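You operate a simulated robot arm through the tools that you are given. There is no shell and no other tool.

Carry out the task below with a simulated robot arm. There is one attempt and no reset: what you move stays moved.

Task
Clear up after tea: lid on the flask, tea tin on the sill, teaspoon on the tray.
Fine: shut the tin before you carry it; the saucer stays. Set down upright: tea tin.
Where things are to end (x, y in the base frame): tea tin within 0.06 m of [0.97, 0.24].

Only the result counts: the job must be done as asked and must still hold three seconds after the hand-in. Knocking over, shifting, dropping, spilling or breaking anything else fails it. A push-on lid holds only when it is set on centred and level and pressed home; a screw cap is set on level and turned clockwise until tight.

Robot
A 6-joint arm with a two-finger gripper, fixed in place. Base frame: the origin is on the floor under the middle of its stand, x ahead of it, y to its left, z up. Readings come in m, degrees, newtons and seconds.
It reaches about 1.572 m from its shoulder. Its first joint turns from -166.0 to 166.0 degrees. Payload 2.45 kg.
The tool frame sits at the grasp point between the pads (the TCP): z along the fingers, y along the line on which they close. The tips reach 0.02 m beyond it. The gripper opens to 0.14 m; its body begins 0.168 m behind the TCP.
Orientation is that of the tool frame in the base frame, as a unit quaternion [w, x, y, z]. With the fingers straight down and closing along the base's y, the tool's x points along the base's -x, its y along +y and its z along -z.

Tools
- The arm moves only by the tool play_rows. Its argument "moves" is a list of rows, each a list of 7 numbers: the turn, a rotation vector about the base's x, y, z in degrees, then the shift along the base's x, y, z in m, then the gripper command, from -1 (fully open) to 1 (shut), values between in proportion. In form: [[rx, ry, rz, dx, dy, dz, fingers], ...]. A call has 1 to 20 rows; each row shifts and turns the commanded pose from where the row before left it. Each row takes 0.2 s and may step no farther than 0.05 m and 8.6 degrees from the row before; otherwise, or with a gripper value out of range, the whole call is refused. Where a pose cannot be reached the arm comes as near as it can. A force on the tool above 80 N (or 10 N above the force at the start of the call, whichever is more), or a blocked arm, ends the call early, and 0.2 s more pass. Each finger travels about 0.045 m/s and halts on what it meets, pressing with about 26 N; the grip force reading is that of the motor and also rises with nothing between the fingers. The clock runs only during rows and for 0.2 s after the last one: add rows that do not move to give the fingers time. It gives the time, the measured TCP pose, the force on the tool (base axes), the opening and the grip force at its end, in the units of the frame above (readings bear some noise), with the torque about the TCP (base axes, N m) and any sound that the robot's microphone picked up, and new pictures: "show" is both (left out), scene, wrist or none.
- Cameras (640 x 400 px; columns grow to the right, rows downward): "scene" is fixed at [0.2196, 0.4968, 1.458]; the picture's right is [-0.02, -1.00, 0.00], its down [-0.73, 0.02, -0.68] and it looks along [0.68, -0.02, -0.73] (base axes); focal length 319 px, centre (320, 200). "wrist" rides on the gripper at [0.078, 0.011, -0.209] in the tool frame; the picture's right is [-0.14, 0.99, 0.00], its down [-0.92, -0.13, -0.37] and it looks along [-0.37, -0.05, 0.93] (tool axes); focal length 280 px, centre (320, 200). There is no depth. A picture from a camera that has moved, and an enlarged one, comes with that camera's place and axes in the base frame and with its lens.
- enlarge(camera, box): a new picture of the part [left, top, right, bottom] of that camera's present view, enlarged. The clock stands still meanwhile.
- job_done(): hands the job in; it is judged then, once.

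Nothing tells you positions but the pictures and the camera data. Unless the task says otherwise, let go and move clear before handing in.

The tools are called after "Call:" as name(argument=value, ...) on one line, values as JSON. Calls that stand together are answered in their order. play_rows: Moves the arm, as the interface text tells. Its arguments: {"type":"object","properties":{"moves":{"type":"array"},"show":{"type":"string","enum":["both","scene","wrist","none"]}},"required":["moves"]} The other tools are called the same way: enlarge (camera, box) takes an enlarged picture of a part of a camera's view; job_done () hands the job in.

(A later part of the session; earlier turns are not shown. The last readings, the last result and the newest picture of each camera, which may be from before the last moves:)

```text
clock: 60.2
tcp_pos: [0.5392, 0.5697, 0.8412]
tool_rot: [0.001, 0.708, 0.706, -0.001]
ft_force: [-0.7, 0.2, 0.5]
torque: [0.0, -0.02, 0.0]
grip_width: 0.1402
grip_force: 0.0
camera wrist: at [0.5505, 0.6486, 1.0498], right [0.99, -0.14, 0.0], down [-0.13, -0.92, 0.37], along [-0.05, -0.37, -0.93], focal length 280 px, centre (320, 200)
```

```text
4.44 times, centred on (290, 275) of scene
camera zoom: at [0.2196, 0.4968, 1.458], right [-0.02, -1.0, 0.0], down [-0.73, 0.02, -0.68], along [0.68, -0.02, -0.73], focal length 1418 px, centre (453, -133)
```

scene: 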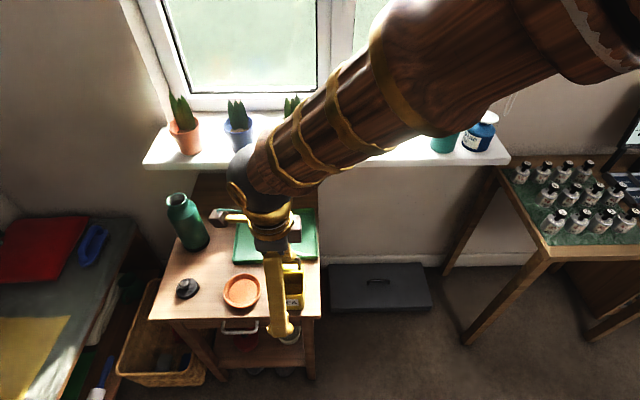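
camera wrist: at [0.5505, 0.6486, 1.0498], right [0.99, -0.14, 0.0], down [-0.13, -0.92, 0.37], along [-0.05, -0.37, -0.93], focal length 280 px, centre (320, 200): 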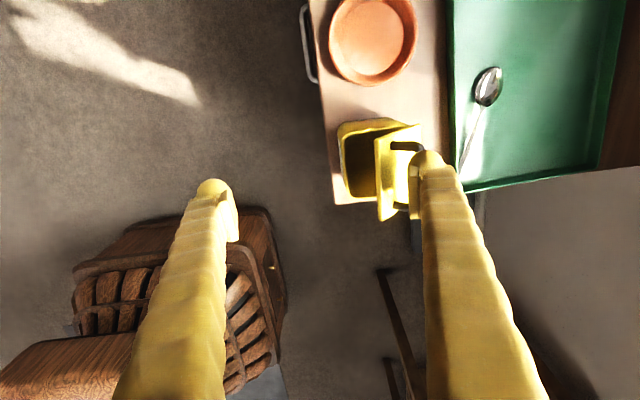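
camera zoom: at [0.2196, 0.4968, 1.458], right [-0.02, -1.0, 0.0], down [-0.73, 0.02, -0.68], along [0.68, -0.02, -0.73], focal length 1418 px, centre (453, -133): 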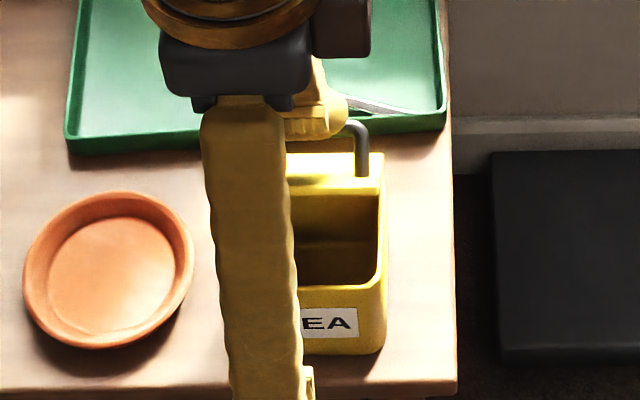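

The tin stands upright again and the lid rests about 39° past vertical, free of the finger. Next I'll go over the handle to its far side and push the crossbar toward −x, which nearly follows its arc to closed.

Call:
play_rows(moves=[[0, 0, 0, 0, 0, 0.02, -1], [0, 0, 0, 0.02, 0, 0.005, -1], [0, 0, 0, 0.025, 0, 0, -1], [0, 0, 0, 0.023, 0, 0, -1], [0, 0, 0, 0, 0, -0.02, -1], [0, 0, 0, 0, 0, -0.026, -1], [0, 0, 0, 0, 0, 0, -1]])

Call:
enlarge(camera="wrist", box=[220, 80, 500, 280])

Call:
enlarge(camera="scene", box=[255, 230, 325, 320])

```text
clock: 61.8
tcp_pos: [0.6062, 0.5696, 0.8217]
tool_rot: [0.0, 0.708, 0.706, 0.0]
ft_force: [-0.2, 0.6, -0.2]
torque: [0.06, -0.04, 0.01]
grip_width: 0.14
grip_force: 0.0
camera wrist: at [0.6178, 0.6487, 1.03], right [0.99, -0.14, 0.0], down [-0.13, -0.92, 0.37], along [-0.05, -0.37, -0.93], focal length 280 px, centre (320, 200)
```

scene: 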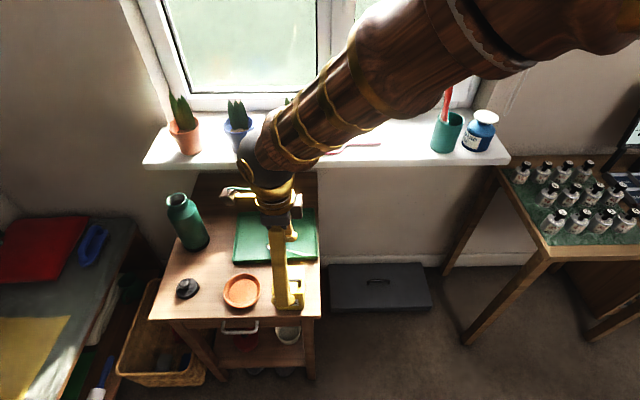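
wrist: 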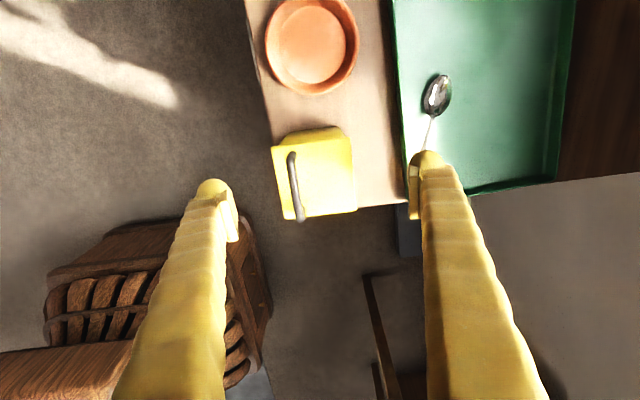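

```text
2.00 times, centred on (360, 180) of wrist
camera zoom: at [0.6178, 0.6487, 1.03], right [0.99, -0.14, 0.0], down [-0.13, -0.92, 0.37], along [-0.05, -0.37, -0.93], focal length 561 px, centre (240, 240)
```

zoom: 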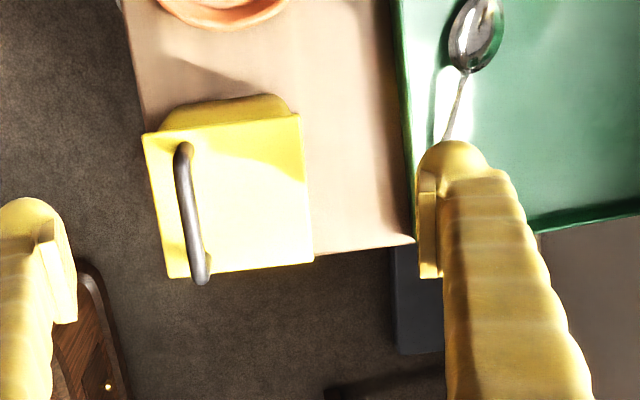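

```text
4.44 times, centred on (290, 275) of scene
camera zoom: at [0.2196, 0.4968, 1.458], right [-0.02, -1.0, 0.0], down [-0.73, 0.02, -0.68], along [0.68, -0.02, -0.73], focal length 1418 px, centre (453, -133)
```

zoom: 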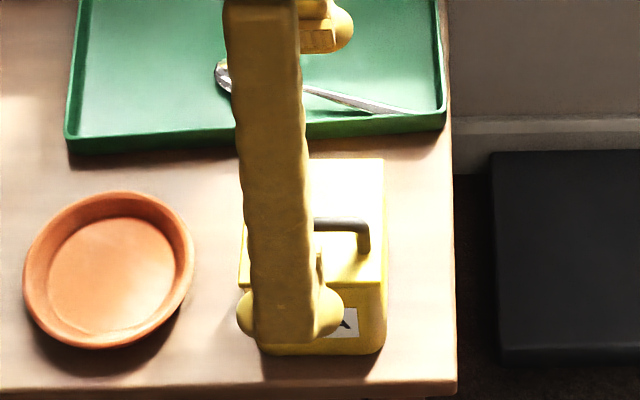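

The lid has fallen shut by itself, with the handle now standing on top. I'll rise clear and look closely at whether it is fully closed.

Call:
play_rows(moves=[[0, 0, 0, 0, 0, 0.045, -1], [0, 0, 0, 0, 0, 0.045, -1], [0, 0, 0, 0, 0.04, 0.02, -1], [0, 0, 0, 0, 0.04, 0, -1], [0, 0, 0, 0, 0, 0, -1], [0, 0, 0, 0, 0, 0, -1]])

Call:
enlarge(camera="wrist", box=[230, 90, 430, 230])

Call:
enlarge(camera="scene", box=[255, 230, 325, 320])

```text
clock: 63.2
tcp_pos: [0.6067, 0.6523, 0.932]
tool_rot: [0.001, 0.708, 0.706, 0.0]
ft_force: [0.5, -0.3, 0.5]
torque: [0.01, -0.01, 0.04]
grip_width: 0.1401
grip_force: 0.1
camera wrist: at [0.6175, 0.7306, 1.1388], right [0.99, -0.14, 0.0], down [-0.13, -0.92, 0.37], along [-0.05, -0.37, -0.93], focal length 280 px, centre (320, 200)
```

scene: 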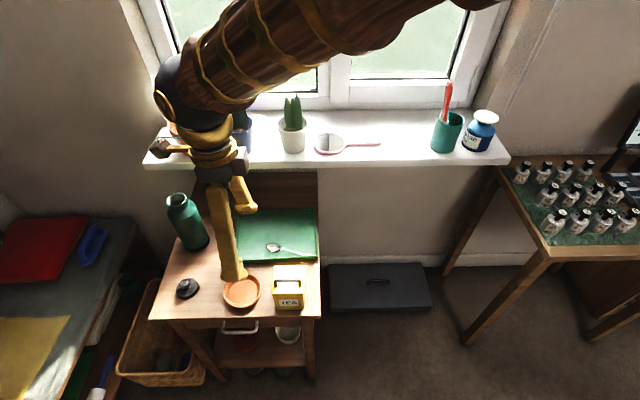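
wrist: 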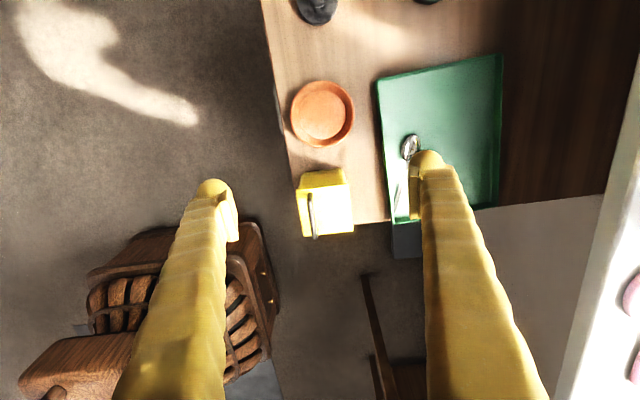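

```text
2.86 times, centred on (330, 160) of wrist
camera zoom: at [0.6175, 0.7306, 1.1388], right [0.99, -0.14, 0.0], down [-0.13, -0.92, 0.37], along [-0.05, -0.37, -0.93], focal length 801 px, centre (291, 314)
```

zoom: 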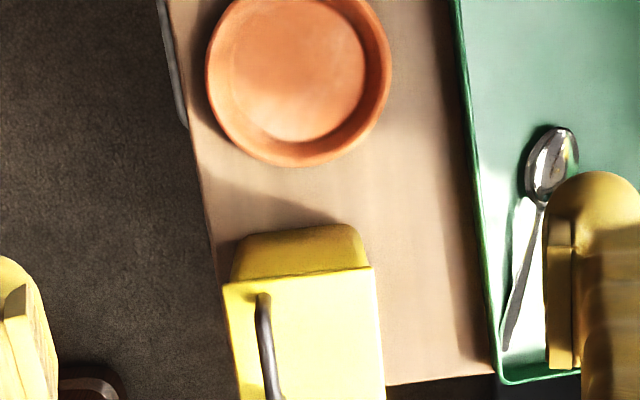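

```text
4.44 times, centred on (290, 275) of scene
camera zoom: at [0.2196, 0.4968, 1.458], right [-0.02, -1.0, 0.0], down [-0.73, 0.02, -0.68], along [0.68, -0.02, -0.73], focal length 1418 px, centre (453, -133)
```

zoom: 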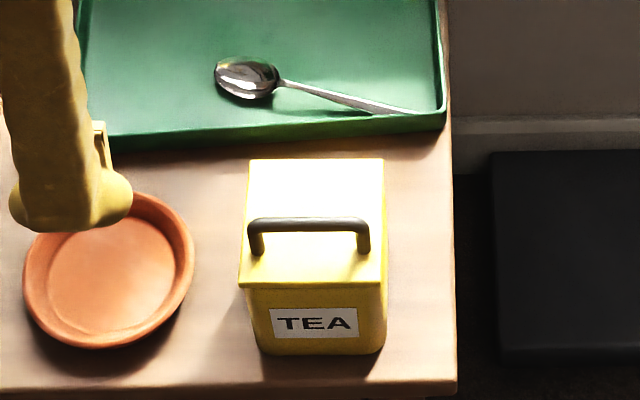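

The lid sits closed; its handle is near the front edge at about x≈0.587, y≈0.564. I'll close the fingers and press down on the handle lightly to be sure it is fully shut.

Call:
play_rows(moves=[[0, 0, 0, -0.006, -0.03, 0, 1], [0, 0, 0, -0.006, -0.03, 0, 1], [0, 0, 0, -0.006, -0.027, 0, 1], [0, 0, 0, 0, 0, -0.03, 1], [0, 0, 0, 0, 0, -0.03, 1], [0, 0, 0, 0, 0, -0.02, 1], [0, 0, 0, 0, 0, 0, 1], [0, 0, 0, 0, 0, 0, 1]])

Call:
enlarge(camera="wrist", box=[220, 80, 420, 220])

Call:
enlarge(camera="scene", box=[255, 230, 325, 320])

```text
clock: 65.0
tcp_pos: [0.5893, 0.5631, 0.8524]
tool_rot: [0.0, 0.708, 0.706, -0.001]
ft_force: [0.3, 0.4, -0.1]
torque: [-0.03, 0.05, 0.0]
grip_width: 0.0
grip_force: 16.1
camera wrist: at [0.6002, 0.6418, 1.0605], right [0.99, -0.14, 0.0], down [-0.13, -0.92, 0.37], along [-0.05, -0.37, -0.93], focal length 280 px, centre (320, 200)
```

scene: 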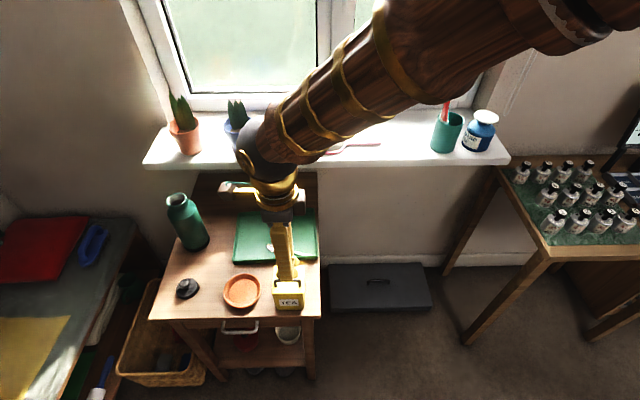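
wrist: 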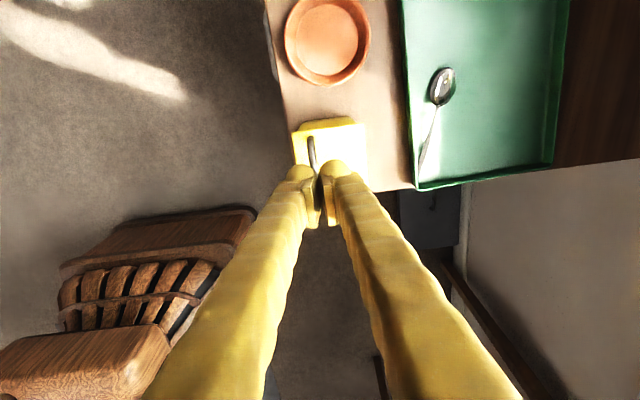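

```text
2.86 times, centred on (320, 150) of wrist
camera zoom: at [0.6002, 0.6418, 1.0605], right [0.99, -0.14, 0.0], down [-0.13, -0.92, 0.37], along [-0.05, -0.37, -0.93], focal length 801 px, centre (320, 343)
```

zoom: 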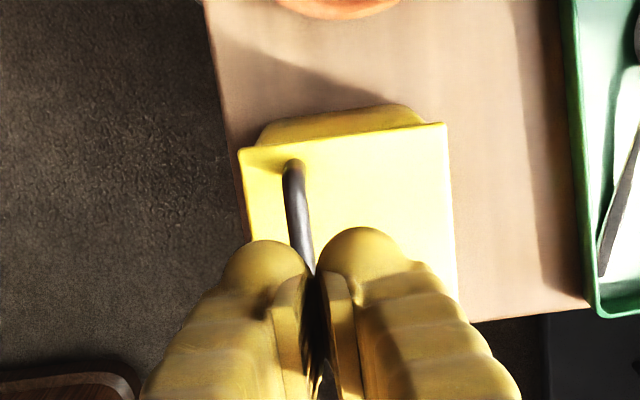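

```text
4.44 times, centred on (290, 275) of scene
camera zoom: at [0.2196, 0.4968, 1.458], right [-0.02, -1.0, 0.0], down [-0.73, 0.02, -0.68], along [0.68, -0.02, -0.73], focal length 1418 px, centre (453, -133)
```

zoom: 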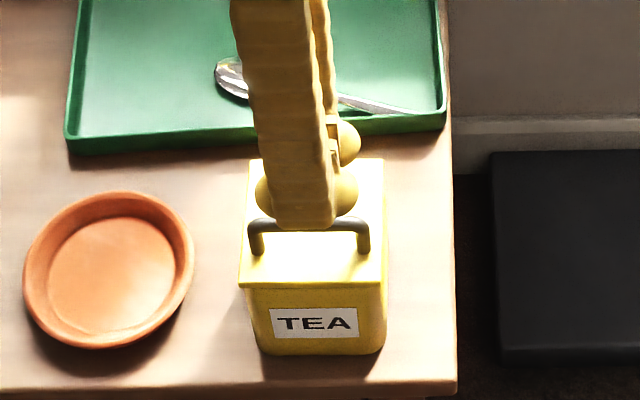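

The fingers hover about 2 cm above the handle. I'll lower gradually until I feel it.

Call:
play_rows(moves=[[0, 0, 0, -0.003, 0.001, -0.008, 1], [0, 0, 0, 0, 0, -0.005, 1], [0, 0, 0, 0, 0, -0.003, 1], [0, 0, 0, 0, 0, 0, 1]], show="none")

```text
clock: 66.0
tcp_pos: [0.5865, 0.5639, 0.8371]
tool_rot: [0.0, 0.708, 0.707, -0.001]
ft_force: [0.1, -0.3, 0.5]
torque: [0.02, 0.01, 0.0]
grip_width: 0.0
grip_force: 26.6
```

Call:
play_rows(moves=[[0, 0, 0, 0, 0, -0.003, 1], [0, 0, 0, 0, 0, -0.002, 1], [0, 0, 0, 0, 0, 0, 1]], show="none")

```text
clock: 66.8
tcp_pos: [0.5865, 0.5645, 0.8305]
tool_rot: [0.001, 0.707, 0.707, -0.001]
ft_force: [0.3, 0.2, 1.0]
torque: [0.0, 0.01, 0.01]
grip_width: 0.0
grip_force: 25.7
```

Call:
play_rows(moves=[[0, 0, 0, 0, 0, -0.002, 1], [0, 0, 0, 0, 0, -0.002, 1], [0, 0, 0, 0, 0, 0, 1]], show="none")

```text
clock: 67.6
tcp_pos: [0.5871, 0.5641, 0.8272]
tool_rot: [0.001, 0.708, 0.706, 0.0]
ft_force: [0.3, 0.5, -0.4]
torque: [-0.01, 0.02, -0.03]
grip_width: 0.0001
grip_force: 26.0
```

Call:
play_rows(moves=[[0, 0, 0, 0, 0, -0.002, 1], [0, 0, 0, 0, 0, -0.002, 1], [0, 0, 0, 0, 0, 0, 1]])

Call:
enlarge(camera="wrist", box=[220, 80, 420, 220])

Call:
enlarge(camera="scene", box=[255, 230, 325, 320])

```text
clock: 68.4
tcp_pos: [0.5853, 0.5638, 0.8225]
tool_rot: [0.0, 0.708, 0.706, -0.001]
ft_force: [-0.8, -0.3, 0.0]
torque: [0.01, -0.01, 0.0]
grip_width: 0.0002
grip_force: 26.1
camera wrist: at [0.5968, 0.6426, 1.0303], right [0.99, -0.14, 0.0], down [-0.13, -0.92, 0.37], along [-0.05, -0.37, -0.93], focal length 280 px, centre (320, 200)
```

scene: 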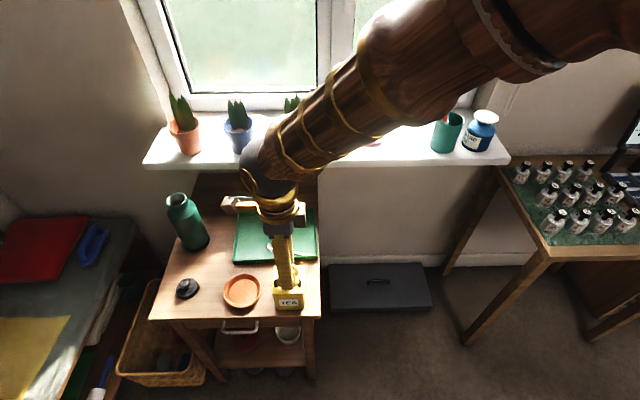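
wrist: 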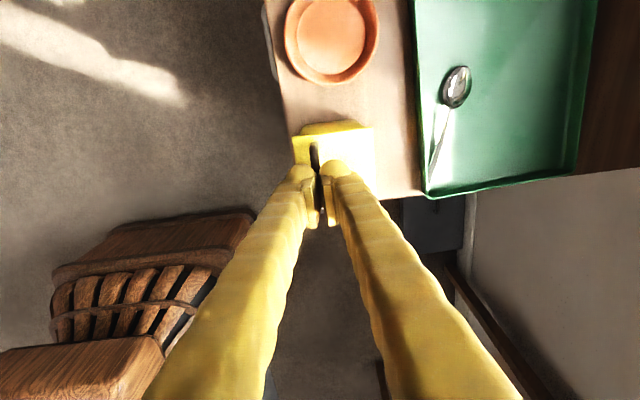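

```text
2.86 times, centred on (320, 150) of wrist
camera zoom: at [0.5968, 0.6426, 1.0303], right [0.99, -0.14, 0.0], down [-0.13, -0.92, 0.37], along [-0.05, -0.37, -0.93], focal length 801 px, centre (320, 343)
```

zoom: 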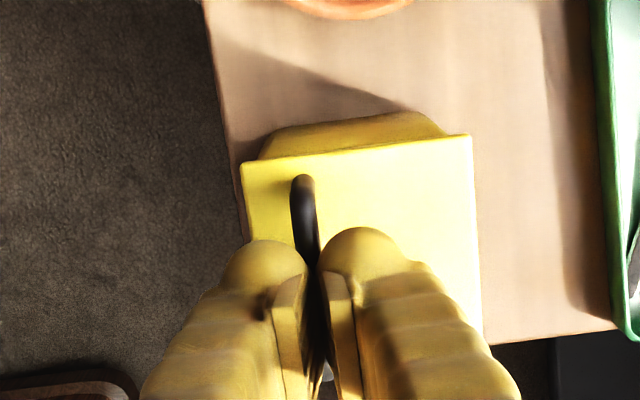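

```text
4.44 times, centred on (290, 275) of scene
camera zoom: at [0.2196, 0.4968, 1.458], right [-0.02, -1.0, 0.0], down [-0.73, 0.02, -0.68], along [0.68, -0.02, -0.73], focal length 1418 px, centre (453, -133)
```

zoom: 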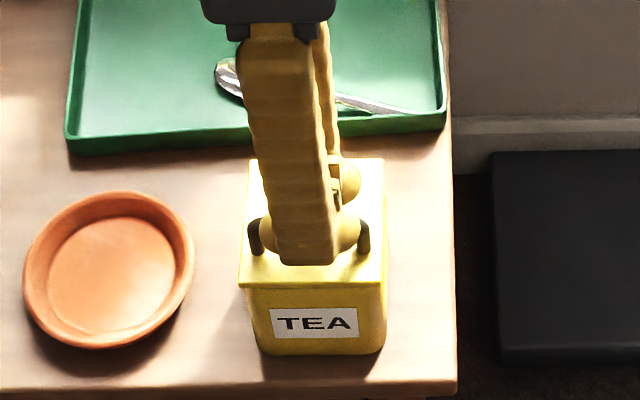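

Still no contact, with the crossbar directly under the closed tips. I'll continue down in small steps.

Call:
play_rows(moves=[[0, 0, 0, 0, 0, -0.002, 1], [0, 0, 0, 0, 0, -0.002, 1], [0, 0, 0, 0, 0, 0, 1]], show="none")

```text
clock: 69.2
tcp_pos: [0.5858, 0.5643, 0.8183]
tool_rot: [0.001, 0.708, 0.706, -0.001]
ft_force: [-1.4, 0.1, 2.5]
torque: [0.02, 0.05, 0.0]
grip_width: 0.0
grip_force: 26.0
```

Contact is beginning (2.5 N). I'll press another millimetre or two.

Call:
play_rows(moves=[[0, 0, 0, 0, 0, -0.0015, 1], [0, 0, 0, 0, 0, 0, 1], [0, 0, 0, 0, 0, 0, 1]], show="none")

```text
clock: 70.0
tcp_pos: [0.5866, 0.5646, 0.8172]
tool_rot: [0.0, 0.708, 0.706, 0.0]
ft_force: [-7.9, -0.7, 20.8]
torque: [0.25, 0.24, 0.05]
grip_width: 0.0001
grip_force: 25.9
```

The lid took 20 N firmly, so it's shut. Now I'll lift, open to about 0.11 m, and lower around the tin body (centre ≈ (0.602, 0.564)) to grasp it.

Call:
play_rows(moves=[[0, 0, 0, 0, 0, 0.01, 1], [0, 0, 0, 0, 0, 0.03, 1], [0, 0, 0, 0.008, 0, 0.02, -0.571], [0, 0, 0, 0.008, 0, 0, -0.571], [0, 0, 0, 0, 0, 0, -0.571], [0, 0, 0, 0, 0, 0, -0.571], [0, 0, 0, 0, 0, 0, -0.571], [0, 0, 0, 0, 0, 0, -0.571]])

Call:
enlarge(camera="wrist", box=[200, 80, 440, 240])

Call:
enlarge(camera="scene", box=[255, 230, 325, 320])

```text
clock: 71.8
tcp_pos: [0.6019, 0.5642, 0.8776]
tool_rot: [0.001, 0.708, 0.706, -0.001]
ft_force: [0.3, 0.8, 0.5]
torque: [-0.02, -0.02, -0.04]
grip_width: 0.1099
grip_force: 0.0
camera wrist: at [0.6127, 0.643, 1.0855], right [0.99, -0.14, 0.0], down [-0.13, -0.92, 0.37], along [-0.05, -0.37, -0.93], focal length 280 px, centre (320, 200)
```

scene: 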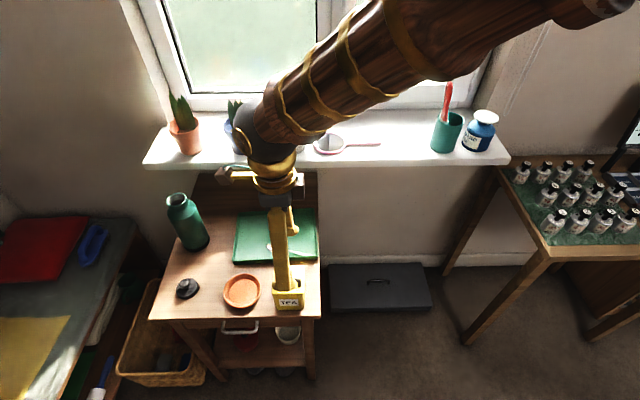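
wrist: 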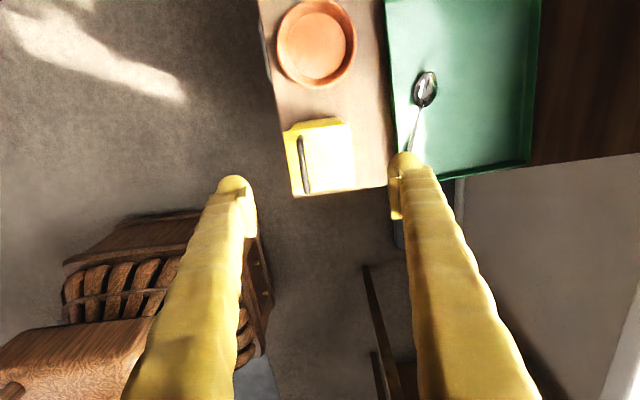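

```text
2.50 times, centred on (320, 160) of wrist
camera zoom: at [0.6127, 0.643, 1.0855], right [0.99, -0.14, 0.0], down [-0.13, -0.92, 0.37], along [-0.05, -0.37, -0.93], focal length 701 px, centre (320, 300)
```

zoom: 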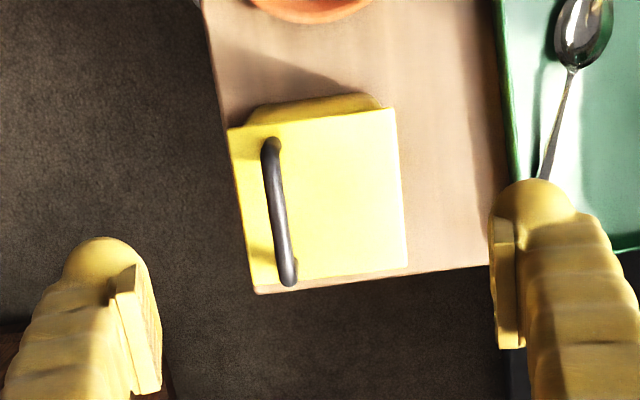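

```text
4.44 times, centred on (290, 275) of scene
camera zoom: at [0.2196, 0.4968, 1.458], right [-0.02, -1.0, 0.0], down [-0.73, 0.02, -0.68], along [0.68, -0.02, -0.73], focal length 1418 px, centre (453, -133)
```

zoom: 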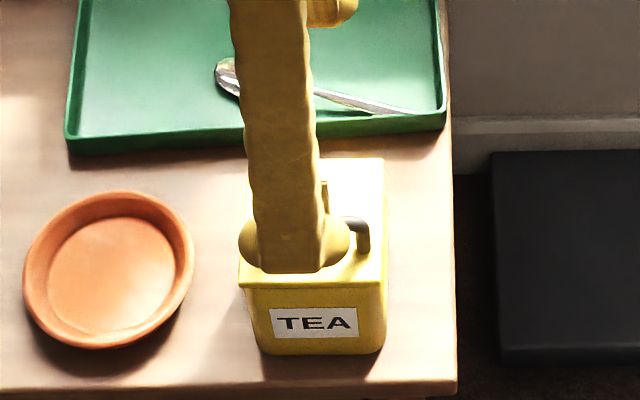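

The tin's lid spans x≈0.564–0.640 centred at y≈0.565, right under the TCP. I'll descend around the body and check.

Call:
play_rows(moves=[[0, 0, 0, 0, 0, -0.04, -0.571], [0, 0, 0, 0, 0, -0.04, -0.571], [0, 0, 0, 0, 0, -0.04, -0.571], [0, 0, 0, 0, 0, -0.033, -0.571], [0, 0, 0, 0, 0, 0, -0.571]])

Call:
enlarge(camera="wrist", box=[200, 80, 440, 240])

Call:
enlarge(camera="scene", box=[255, 230, 325, 320])

```text
clock: 73.0
tcp_pos: [0.6034, 0.5664, 0.724]
tool_rot: [0.0, 0.708, 0.707, 0.0]
ft_force: [0.9, -0.4, -1.1]
torque: [0.03, 0.0, -0.02]
grip_width: 0.1101
grip_force: 0.1
camera wrist: at [0.6137, 0.6443, 0.9323], right [0.99, -0.14, 0.0], down [-0.13, -0.92, 0.37], along [-0.05, -0.37, -0.93], focal length 280 px, centre (320, 200)
```

scene: 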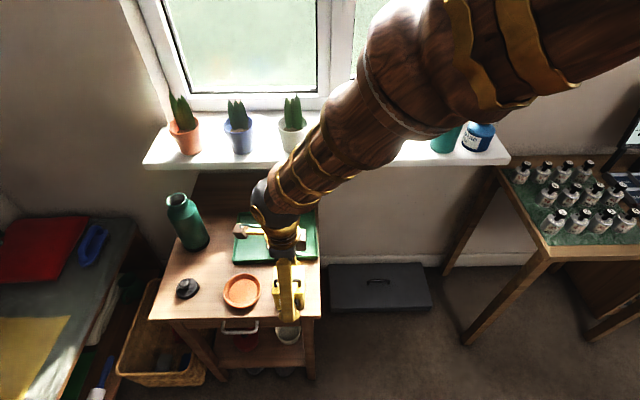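
wrist: 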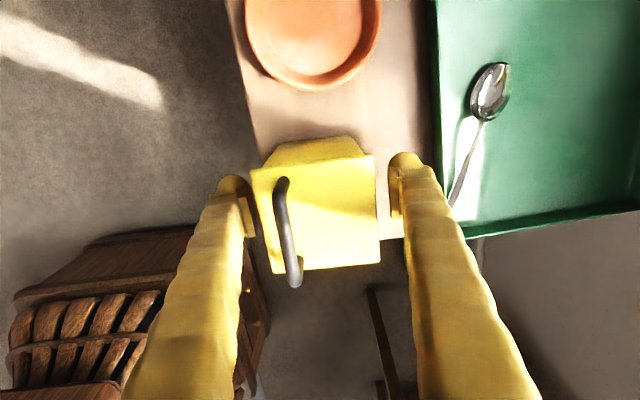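

```text
2.50 times, centred on (320, 160) of wrist
camera zoom: at [0.6137, 0.6443, 0.9323], right [0.99, -0.14, 0.0], down [-0.13, -0.92, 0.37], along [-0.05, -0.37, -0.93], focal length 701 px, centre (320, 300)
```

zoom: 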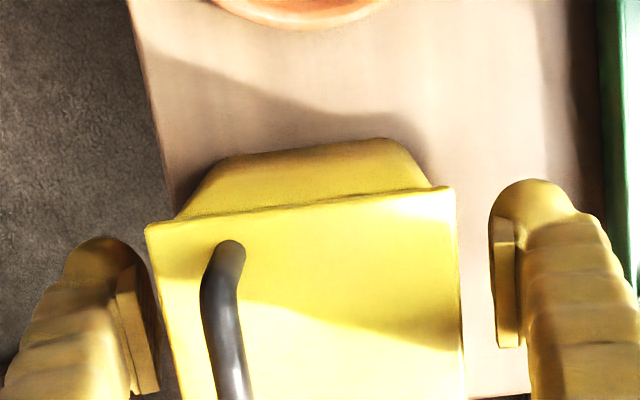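

```text
4.44 times, centred on (290, 275) of scene
camera zoom: at [0.2196, 0.4968, 1.458], right [-0.02, -1.0, 0.0], down [-0.73, 0.02, -0.68], along [0.68, -0.02, -0.73], focal length 1418 px, centre (453, -133)
```

zoom: 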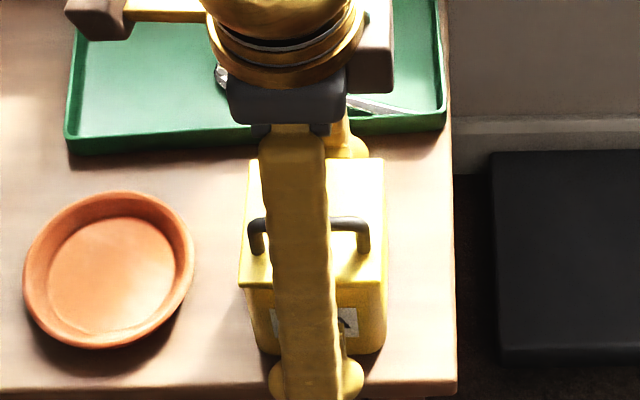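

The fingers straddle the tin body cleanly. I'll close on it.

Call:
play_rows(moves=[[0, 0, 0, -0.001, -0.001, 0, -0.3], [0, 0, 0, 0, 0, 0, -0.1], [0, 0, 0, 0, 0, 0, 0.1], [0, 0, 0, 0, 0, 0, 0.4], [0, 0, 0, 0, 0, 0, 0.4]])

Call:
enlarge(camera="wrist", box=[200, 80, 440, 240])

```text
clock: 74.2
tcp_pos: [0.6017, 0.5638, 0.7236]
tool_rot: [0.001, 0.707, 0.707, -0.001]
ft_force: [-0.6, -0.3, 1.8]
torque: [0.0, -0.04, -0.06]
grip_width: 0.0807
grip_force: 25.8
camera wrist: at [0.6127, 0.6427, 0.9322], right [0.99, -0.14, 0.0], down [-0.13, -0.92, 0.37], along [-0.05, -0.37, -0.93], focal length 280 px, centre (320, 200)
```

scene: 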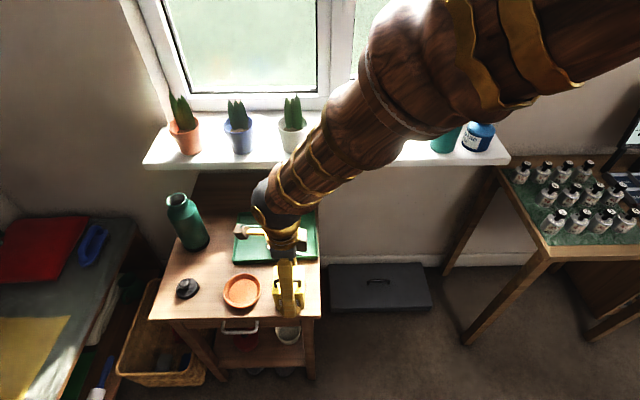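
wrist: 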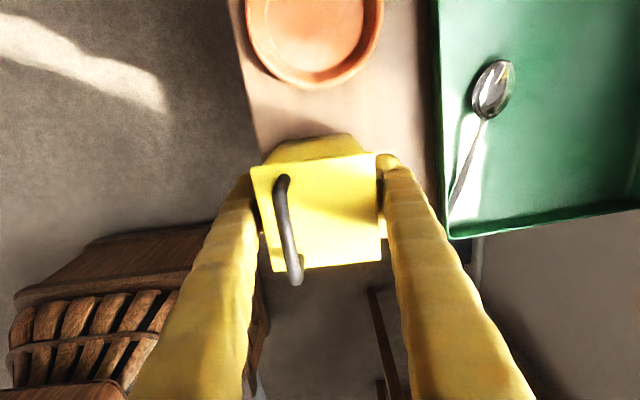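

```text
2.50 times, centred on (320, 160) of wrist
camera zoom: at [0.6127, 0.6427, 0.9322], right [0.99, -0.14, 0.0], down [-0.13, -0.92, 0.37], along [-0.05, -0.37, -0.93], focal length 701 px, centre (320, 300)
```

zoom: 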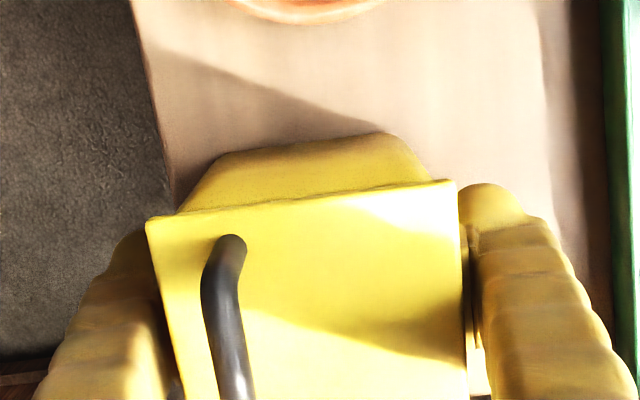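

The tin is held (width 8.1 cm, 26 N). I'll lift a few centimetres and check that the lid stays shut.

Call:
play_rows(moves=[[0, 0, 0, 0, 0, 0.005, 0.4], [0, 0, 0, 0, 0, 0.01, 0.4], [0, 0, 0, 0, 0, 0.02, 0.4], [0, 0, 0, 0, 0, 0.03, 0.4], [0, 0, 0, 0, 0, 0, 0.4]])

Call:
enlarge(camera="scene", box=[225, 190, 335, 320])

```text
clock: 75.4
tcp_pos: [0.6011, 0.5627, 0.7896]
tool_rot: [0.0, 0.708, 0.706, -0.001]
ft_force: [0.0, -0.5, -1.7]
torque: [-0.03, 0.0, -0.01]
grip_width: 0.0807
grip_force: 25.5
camera wrist: at [0.6119, 0.6421, 0.9963], right [0.99, -0.14, 0.0], down [-0.13, -0.92, 0.37], along [-0.05, -0.37, -0.93], focal length 280 px, centre (320, 200)
```

scene: 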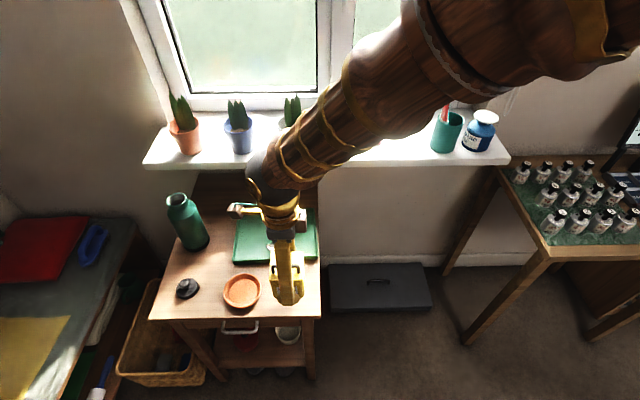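
wrist: 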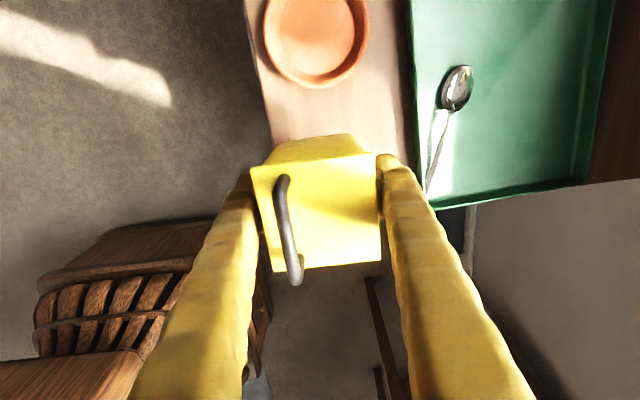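

```text
3.08 times, centred on (280, 255) of scene
camera zoom: at [0.2196, 0.4968, 1.458], right [-0.02, -1.0, 0.0], down [-0.73, 0.02, -0.68], along [0.68, -0.02, -0.73], focal length 982 px, centre (443, 31)
```

zoom: 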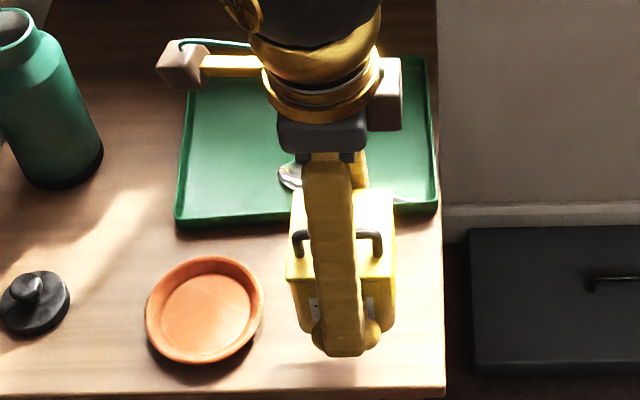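

The tin is held level with its lid shut. I'll raise it to about z≈1.03 and move it across in front of the sill target before going in.

Call:
play_rows(moves=[[0, 0, 0, 0, 0, 0.04, 0.4], [0, 0, 0, 0, 0, 0.045, 0.4], [0, 0, 0, 0, 0, 0.045, 0.4], [0, 0, 0, 0, 0, 0.045, 0.4], [0, 0, 0, 0, 0, 0.045, 0.4], [0, 0, 0, 0, -0.03, 0.02, 0.4], [0, 0, 0, 0.01, -0.045, 0, 0.4], [0, 0, 0, 0.015, -0.045, 0, 0.4], [0, 0, 0, 0.015, -0.045, 0, 0.4], [0, 0, 0, 0.015, -0.045, 0, 0.4], [0, 0, 0, 0.015, -0.045, 0, 0.4], [0, 0, 0, 0.015, -0.045, 0, 0.4], [0, 0, 0, 0.015, -0.024, 0, 0.4], [0, 0, 0, 0, 0, 0, 0.4], [0, 0, 0, 0, 0, 0, 0.4]])

Call:
enlarge(camera="scene", box=[280, 80, 520, 220])

```text
clock: 78.6
tcp_pos: [0.7039, 0.2388, 1.0293]
tool_rot: [0.001, 0.708, 0.706, 0.0]
ft_force: [0.0, 0.0, -2.5]
torque: [0.02, 0.01, 0.01]
grip_width: 0.0806
grip_force: 26.4
camera wrist: at [0.7142, 0.3169, 1.2371], right [0.99, -0.14, 0.0], down [-0.13, -0.92, 0.37], along [-0.05, -0.37, -0.93], focal length 280 px, centre (320, 200)
```

scene: 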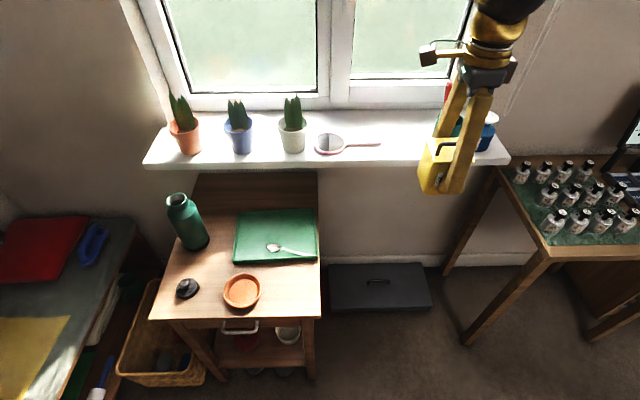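
wrist: 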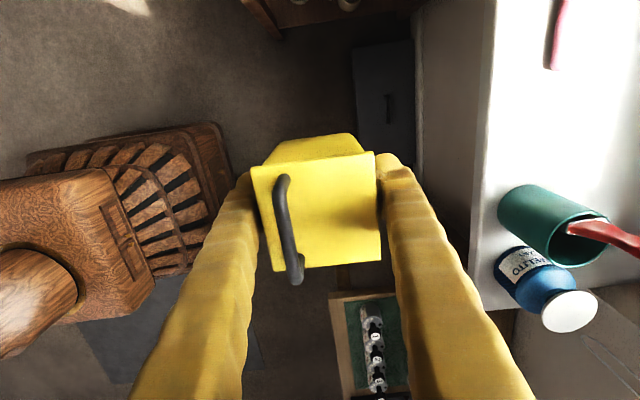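

```text
2.67 times, centred on (400, 150) of scene
camera zoom: at [0.2196, 0.4968, 1.458], right [-0.02, -1.0, 0.0], down [-0.73, 0.02, -0.68], along [0.68, -0.02, -0.73], focal length 851 px, centre (107, 333)
```

zoom: 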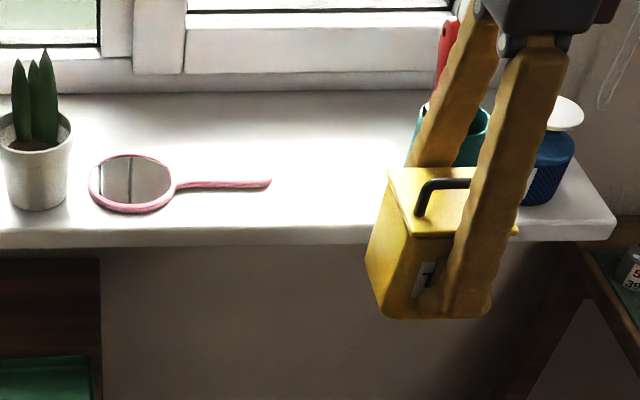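

The sill height comes out near z≈0.886, with the mirror handle's end at (0.977, 0.300) and the green cup near y≈0.12. I'll zoom to find the sill's front edge and the cup's position precisely.

Call:
enlarge(camera="wrist", box=[400, 0, 640, 340])

Call:
enlarge(camera="scene", box=[360, 80, 520, 180])

```text
1.18 times, centred on (520, 170) of wrist
camera zoom: at [0.7142, 0.3169, 1.2371], right [0.99, -0.14, 0.0], down [-0.13, -0.92, 0.37], along [-0.05, -0.37, -0.93], focal length 330 px, centre (85, 235)
```

zoom: 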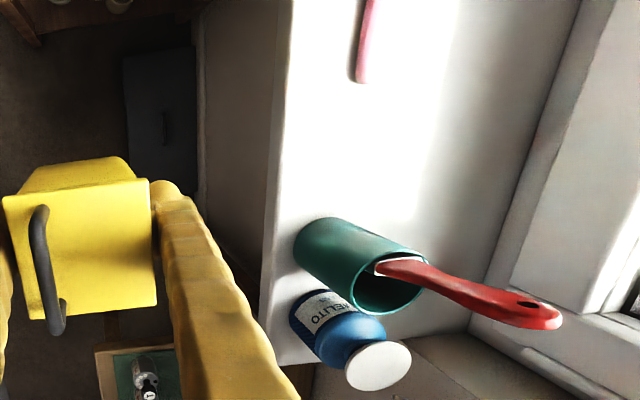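

```text
4.00 times, centred on (440, 130) of scene
camera zoom: at [0.2196, 0.4968, 1.458], right [-0.02, -1.0, 0.0], down [-0.73, 0.02, -0.68], along [0.68, -0.02, -0.73], focal length 1276 px, centre (-160, 480)
```

zoom: 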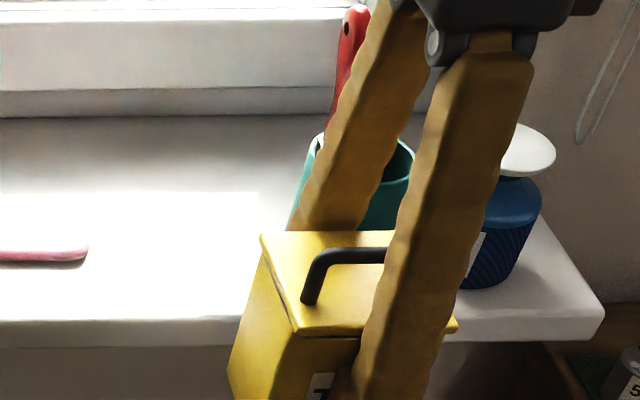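

The sill's front edge is at x≈0.91, the cup's near side at y≈0.158 and the mirror handle's end at y≈0.30. I'll bring the tin to about (0.975, 0.237) above the sill and look.

Call:
play_rows(moves=[[0, 0, 0, 0.045, 0, 0, 0.4], [0, 0, 0, 0.045, 0, 0, 0.4], [0, 0, 0, 0.045, -0.001, 0, 0.4], [0, 0, 0, 0.045, 0, 0, 0.4], [0, 0, 0, 0.045, 0, 0, 0.4], [0, 0, 0, 0.045, 0, 0, 0.4], [0, 0, 0, 0, 0, -0.03, 0.4], [0, 0, 0, 0, 0, -0.03, 0.4], [0, 0, 0, 0, 0, 0, 0.4], [0, 0, 0, 0, 0, 0, 0.4]])

Call:
enlarge(camera="scene", box=[320, 60, 520, 180])

Call:
enlarge(camera="wrist", box=[160, 40, 480, 300])

```text
clock: 80.8
tcp_pos: [0.9726, 0.2379, 0.9693]
tool_rot: [0.001, 0.708, 0.707, -0.001]
ft_force: [-0.7, 0.2, -2.2]
torque: [0.01, -0.01, -0.01]
grip_width: 0.0805
grip_force: 25.6
camera wrist: at [0.9826, 0.3166, 1.1762], right [0.99, -0.14, 0.0], down [-0.13, -0.92, 0.37], along [-0.05, -0.37, -0.93], focal length 280 px, centre (320, 200)
```

scene: 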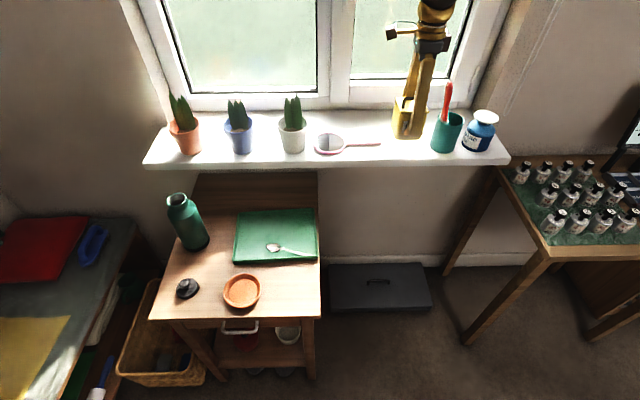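
wrist: 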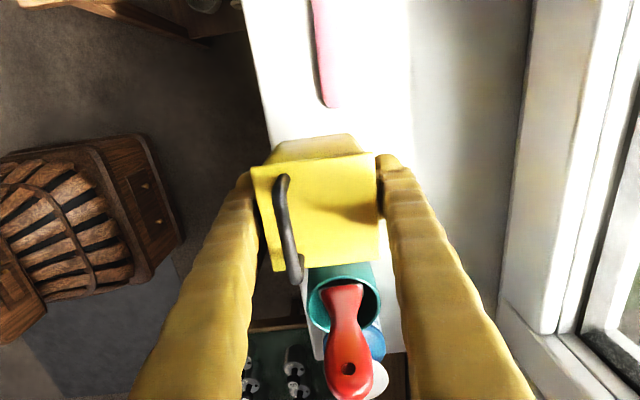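

```text
3.20 times, centred on (420, 120) of scene
camera zoom: at [0.2196, 0.4968, 1.458], right [-0.02, -1.0, 0.0], down [-0.73, 0.02, -0.68], along [0.68, -0.02, -0.73], focal length 1021 px, centre (0, 456)
```

zoom: 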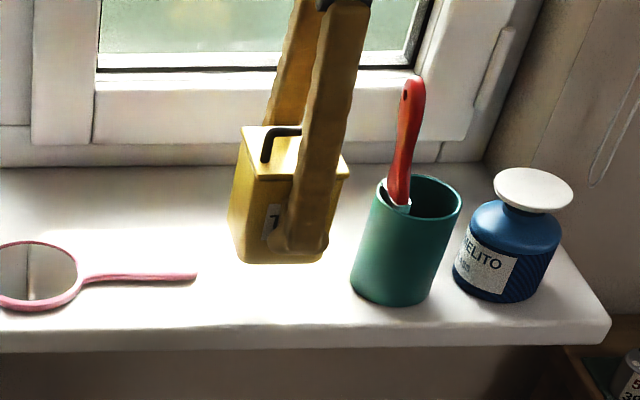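

```text
1.54 times, centred on (320, 170) of wrist
camera zoom: at [0.9826, 0.3166, 1.1762], right [0.99, -0.14, 0.0], down [-0.13, -0.92, 0.37], along [-0.05, -0.37, -0.93], focal length 431 px, centre (320, 246)
```

zoom: 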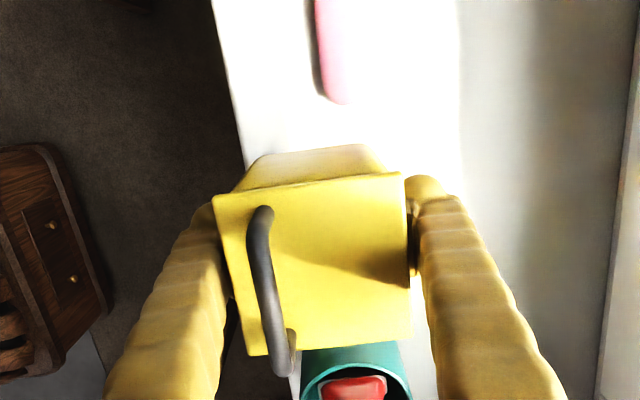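

The tin hovers with its bottom about 3–4 cm above the sill, clear of mirror and cup. I'll lower most of the way, then feel for contact.

Call:
play_rows(moves=[[0, 0, 0, 0, 0, -0.015, 0.4], [0, 0, 0, 0, 0, -0.01, 0.4], [0, 0, 0, 0, 0, -0.004, 0.4], [0, 0, 0, 0, 0, 0, 0.4]], show="scene")

Call:
enlarge(camera="scene", box=[340, 80, 500, 180])

```text
clock: 81.8
tcp_pos: [0.9717, 0.238, 0.9397]
tool_rot: [0.001, 0.708, 0.706, -0.001]
ft_force: [-0.3, 0.1, -2.7]
torque: [0.02, 0.0, 0.0]
grip_width: 0.0808
grip_force: 26.2
```

scene: 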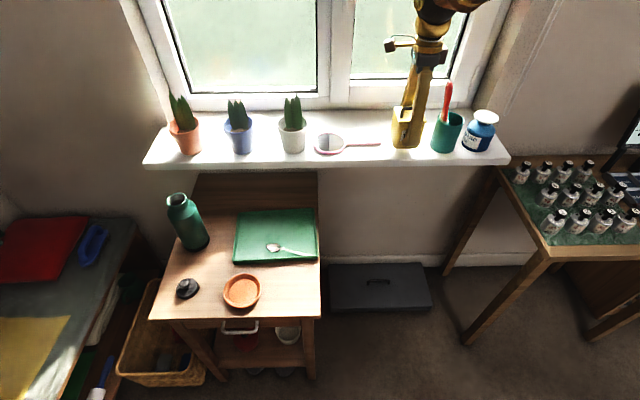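

```text
4.00 times, centred on (420, 130) of scene
camera zoom: at [0.2196, 0.4968, 1.458], right [-0.02, -1.0, 0.0], down [-0.73, 0.02, -0.68], along [0.68, -0.02, -0.73], focal length 1276 px, centre (-80, 480)
```

zoom: 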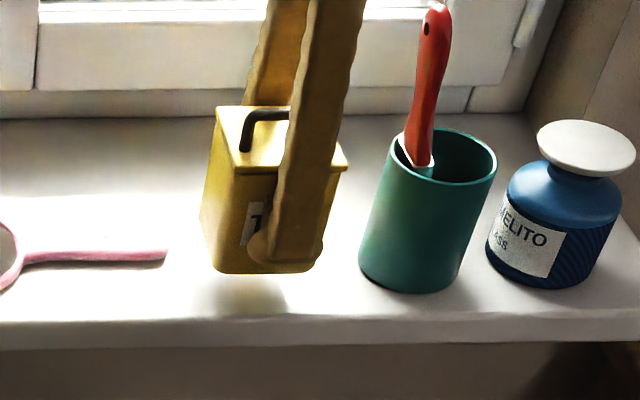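

Nearly down—its shadow is just below. I'll continue in small steps watching the force.

Call:
play_rows(moves=[[0, 0, 0, 0, 0, -0.003, 0.4], [0, 0, 0, 0, 0, -0.002, 0.4], [0, 0, 0, 0, 0, 0, 0.4]], show="none")

```text
clock: 82.6
tcp_pos: [0.9717, 0.2368, 0.935]
tool_rot: [0.0, 0.708, 0.706, 0.0]
ft_force: [0.0, 0.0, -2.6]
torque: [-0.04, 0.03, 0.01]
grip_width: 0.0808
grip_force: 26.7
```

Call:
play_rows(moves=[[0, 0, 0, 0, 0, -0.002, 0.4], [0, 0, 0, 0, 0, -0.002, 0.4], [0, 0, 0, 0, 0, 0, 0.4]], show="none")

```text
clock: 83.4
tcp_pos: [0.9717, 0.238, 0.9319]
tool_rot: [0.0, 0.707, 0.707, -0.001]
ft_force: [-0.3, 0.1, -3.0]
torque: [-0.01, 0.02, 0.01]
grip_width: 0.0804
grip_force: 26.0
```

Call:
play_rows(moves=[[0, 0, 0, 0, 0, -0.002, 0.4], [0, 0, 0, 0, 0, -0.002, 0.4], [0, 0, 0, 0, 0, 0, 0.4]], show="scene")

Call:
enlarge(camera="scene", box=[340, 80, 500, 180])

```text
clock: 84.2
tcp_pos: [0.9709, 0.2384, 0.9269]
tool_rot: [0.0, 0.708, 0.707, -0.001]
ft_force: [0.0, -0.5, -3.5]
torque: [-0.02, -0.01, 0.0]
grip_width: 0.0804
grip_force: 26.0
```

scene: 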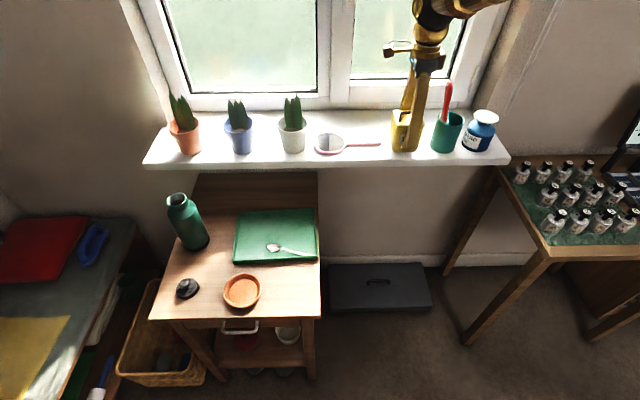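

```text
4.00 times, centred on (420, 130) of scene
camera zoom: at [0.2196, 0.4968, 1.458], right [-0.02, -1.0, 0.0], down [-0.73, 0.02, -0.68], along [0.68, -0.02, -0.73], focal length 1276 px, centre (-80, 480)
```

zoom: 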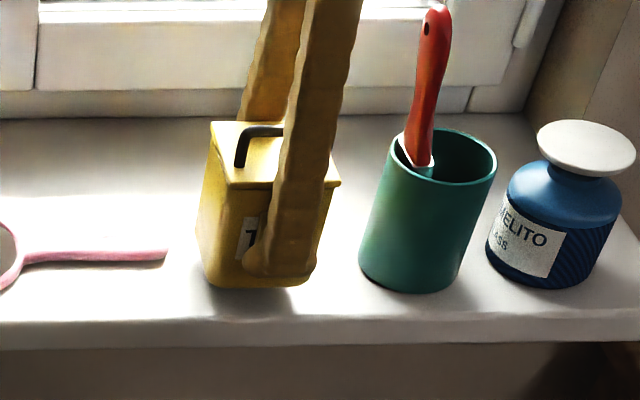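

Almost touching; still no upward reaction. I'll keep going in 1–2 mm steps.

Call:
play_rows(moves=[[0, 0, 0, 0, 0, -0.0015, 0.4], [0, 0, 0, 0, 0, -0.0015, 0.4], [0, 0, 0, 0, 0, 0, 0.4]], show="none")

```text
clock: 85.0
tcp_pos: [0.9714, 0.238, 0.9242]
tool_rot: [0.0, 0.707, 0.707, -0.001]
ft_force: [0.0, -0.1, -2.9]
torque: [0.01, 0.0, -0.01]
grip_width: 0.0809
grip_force: 25.7
```

Call:
play_rows(moves=[[0, 0, 0, 0, 0, -0.0015, 0.4], [0, 0, 0, 0, 0, -0.0015, 0.4], [0, 0, 0, 0, 0, 0, 0.4]], show="none")

```text
clock: 85.8
tcp_pos: [0.9715, 0.2392, 0.9204]
tool_rot: [0.001, 0.708, 0.706, -0.001]
ft_force: [0.0, 0.0, -2.4]
torque: [0.01, -0.02, -0.02]
grip_width: 0.0809
grip_force: 26.0
```

Call:
play_rows(moves=[[0, 0, 0, 0, 0, -0.0015, 0.4], [0, 0, 0, 0, 0, -0.0015, 0.4], [0, 0, 0, 0, 0, 0, 0.4]], show="scene")

Call:
enlarge(camera="scene", box=[380, 100, 450, 170])

```text
clock: 86.6
tcp_pos: [0.9715, 0.2383, 0.9177]
tool_rot: [0.001, 0.707, 0.707, -0.001]
ft_force: [0.8, -0.1, -1.9]
torque: [-0.01, 0.01, -0.02]
grip_width: 0.0806
grip_force: 26.0
```

scene: 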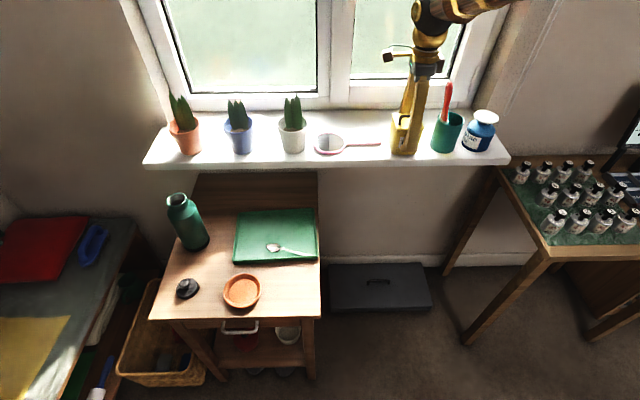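

```text
5.71 times, centred on (415, 135) of scene
camera zoom: at [0.2196, 0.4968, 1.458], right [-0.02, -1.0, 0.0], down [-0.73, 0.02, -0.68], along [0.68, -0.02, -0.73], focal length 1823 px, centre (-223, 571)
```

zoom: 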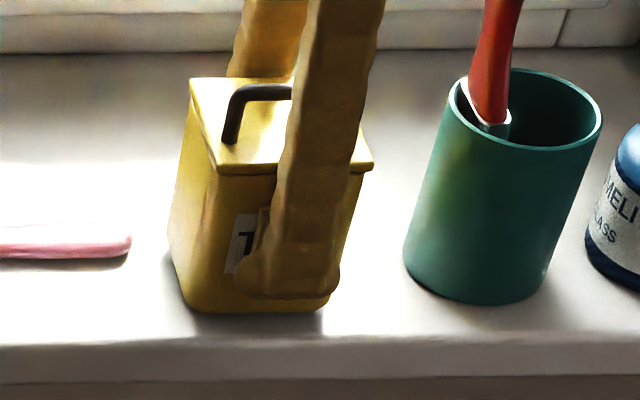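

The weight reading is easing (−1.9 N), so contact is just starting. Another millimetre or so.

Call:
play_rows(moves=[[0, 0, 0, 0, 0, -0.001, 0.4], [0, 0, 0, 0, 0, 0, 0.4]], show="none")

```text
clock: 87.2
tcp_pos: [0.9713, 0.2382, 0.9165]
tool_rot: [0.001, 0.708, 0.706, -0.001]
ft_force: [0.9, -0.4, -2.5]
torque: [-0.05, 0.02, 0.02]
grip_width: 0.0806
grip_force: 26.4
```

Call:
play_rows(moves=[[0, 0, 0, 0, 0, -0.001, 0.4], [0, 0, 0, 0, 0, -0.001, 0.4], [0, 0, 0, 0, 0, 0, 0.4]], show="none")

```text
clock: 88.0
tcp_pos: [0.9709, 0.2377, 0.9145]
tool_rot: [0.0, 0.708, 0.706, -0.001]
ft_force: [0.0, -0.7, -2.4]
torque: [-0.04, 0.03, -0.01]
grip_width: 0.0807
grip_force: 26.0
```

Call:
play_rows(moves=[[0, 0, 0, 0, 0, -0.0015, 0.4], [0, 0, 0, 0, 0, -0.0015, 0.4], [0, 0, 0, 0, 0, 0, 0.4]], show="none")

```text
clock: 88.8
tcp_pos: [0.9713, 0.2381, 0.9144]
tool_rot: [0.0, 0.707, 0.707, 0.0]
ft_force: [-3.3, 0.3, 21.2]
torque: [0.07, -0.04, 0.01]
grip_width: 0.0809
grip_force: 26.4
```

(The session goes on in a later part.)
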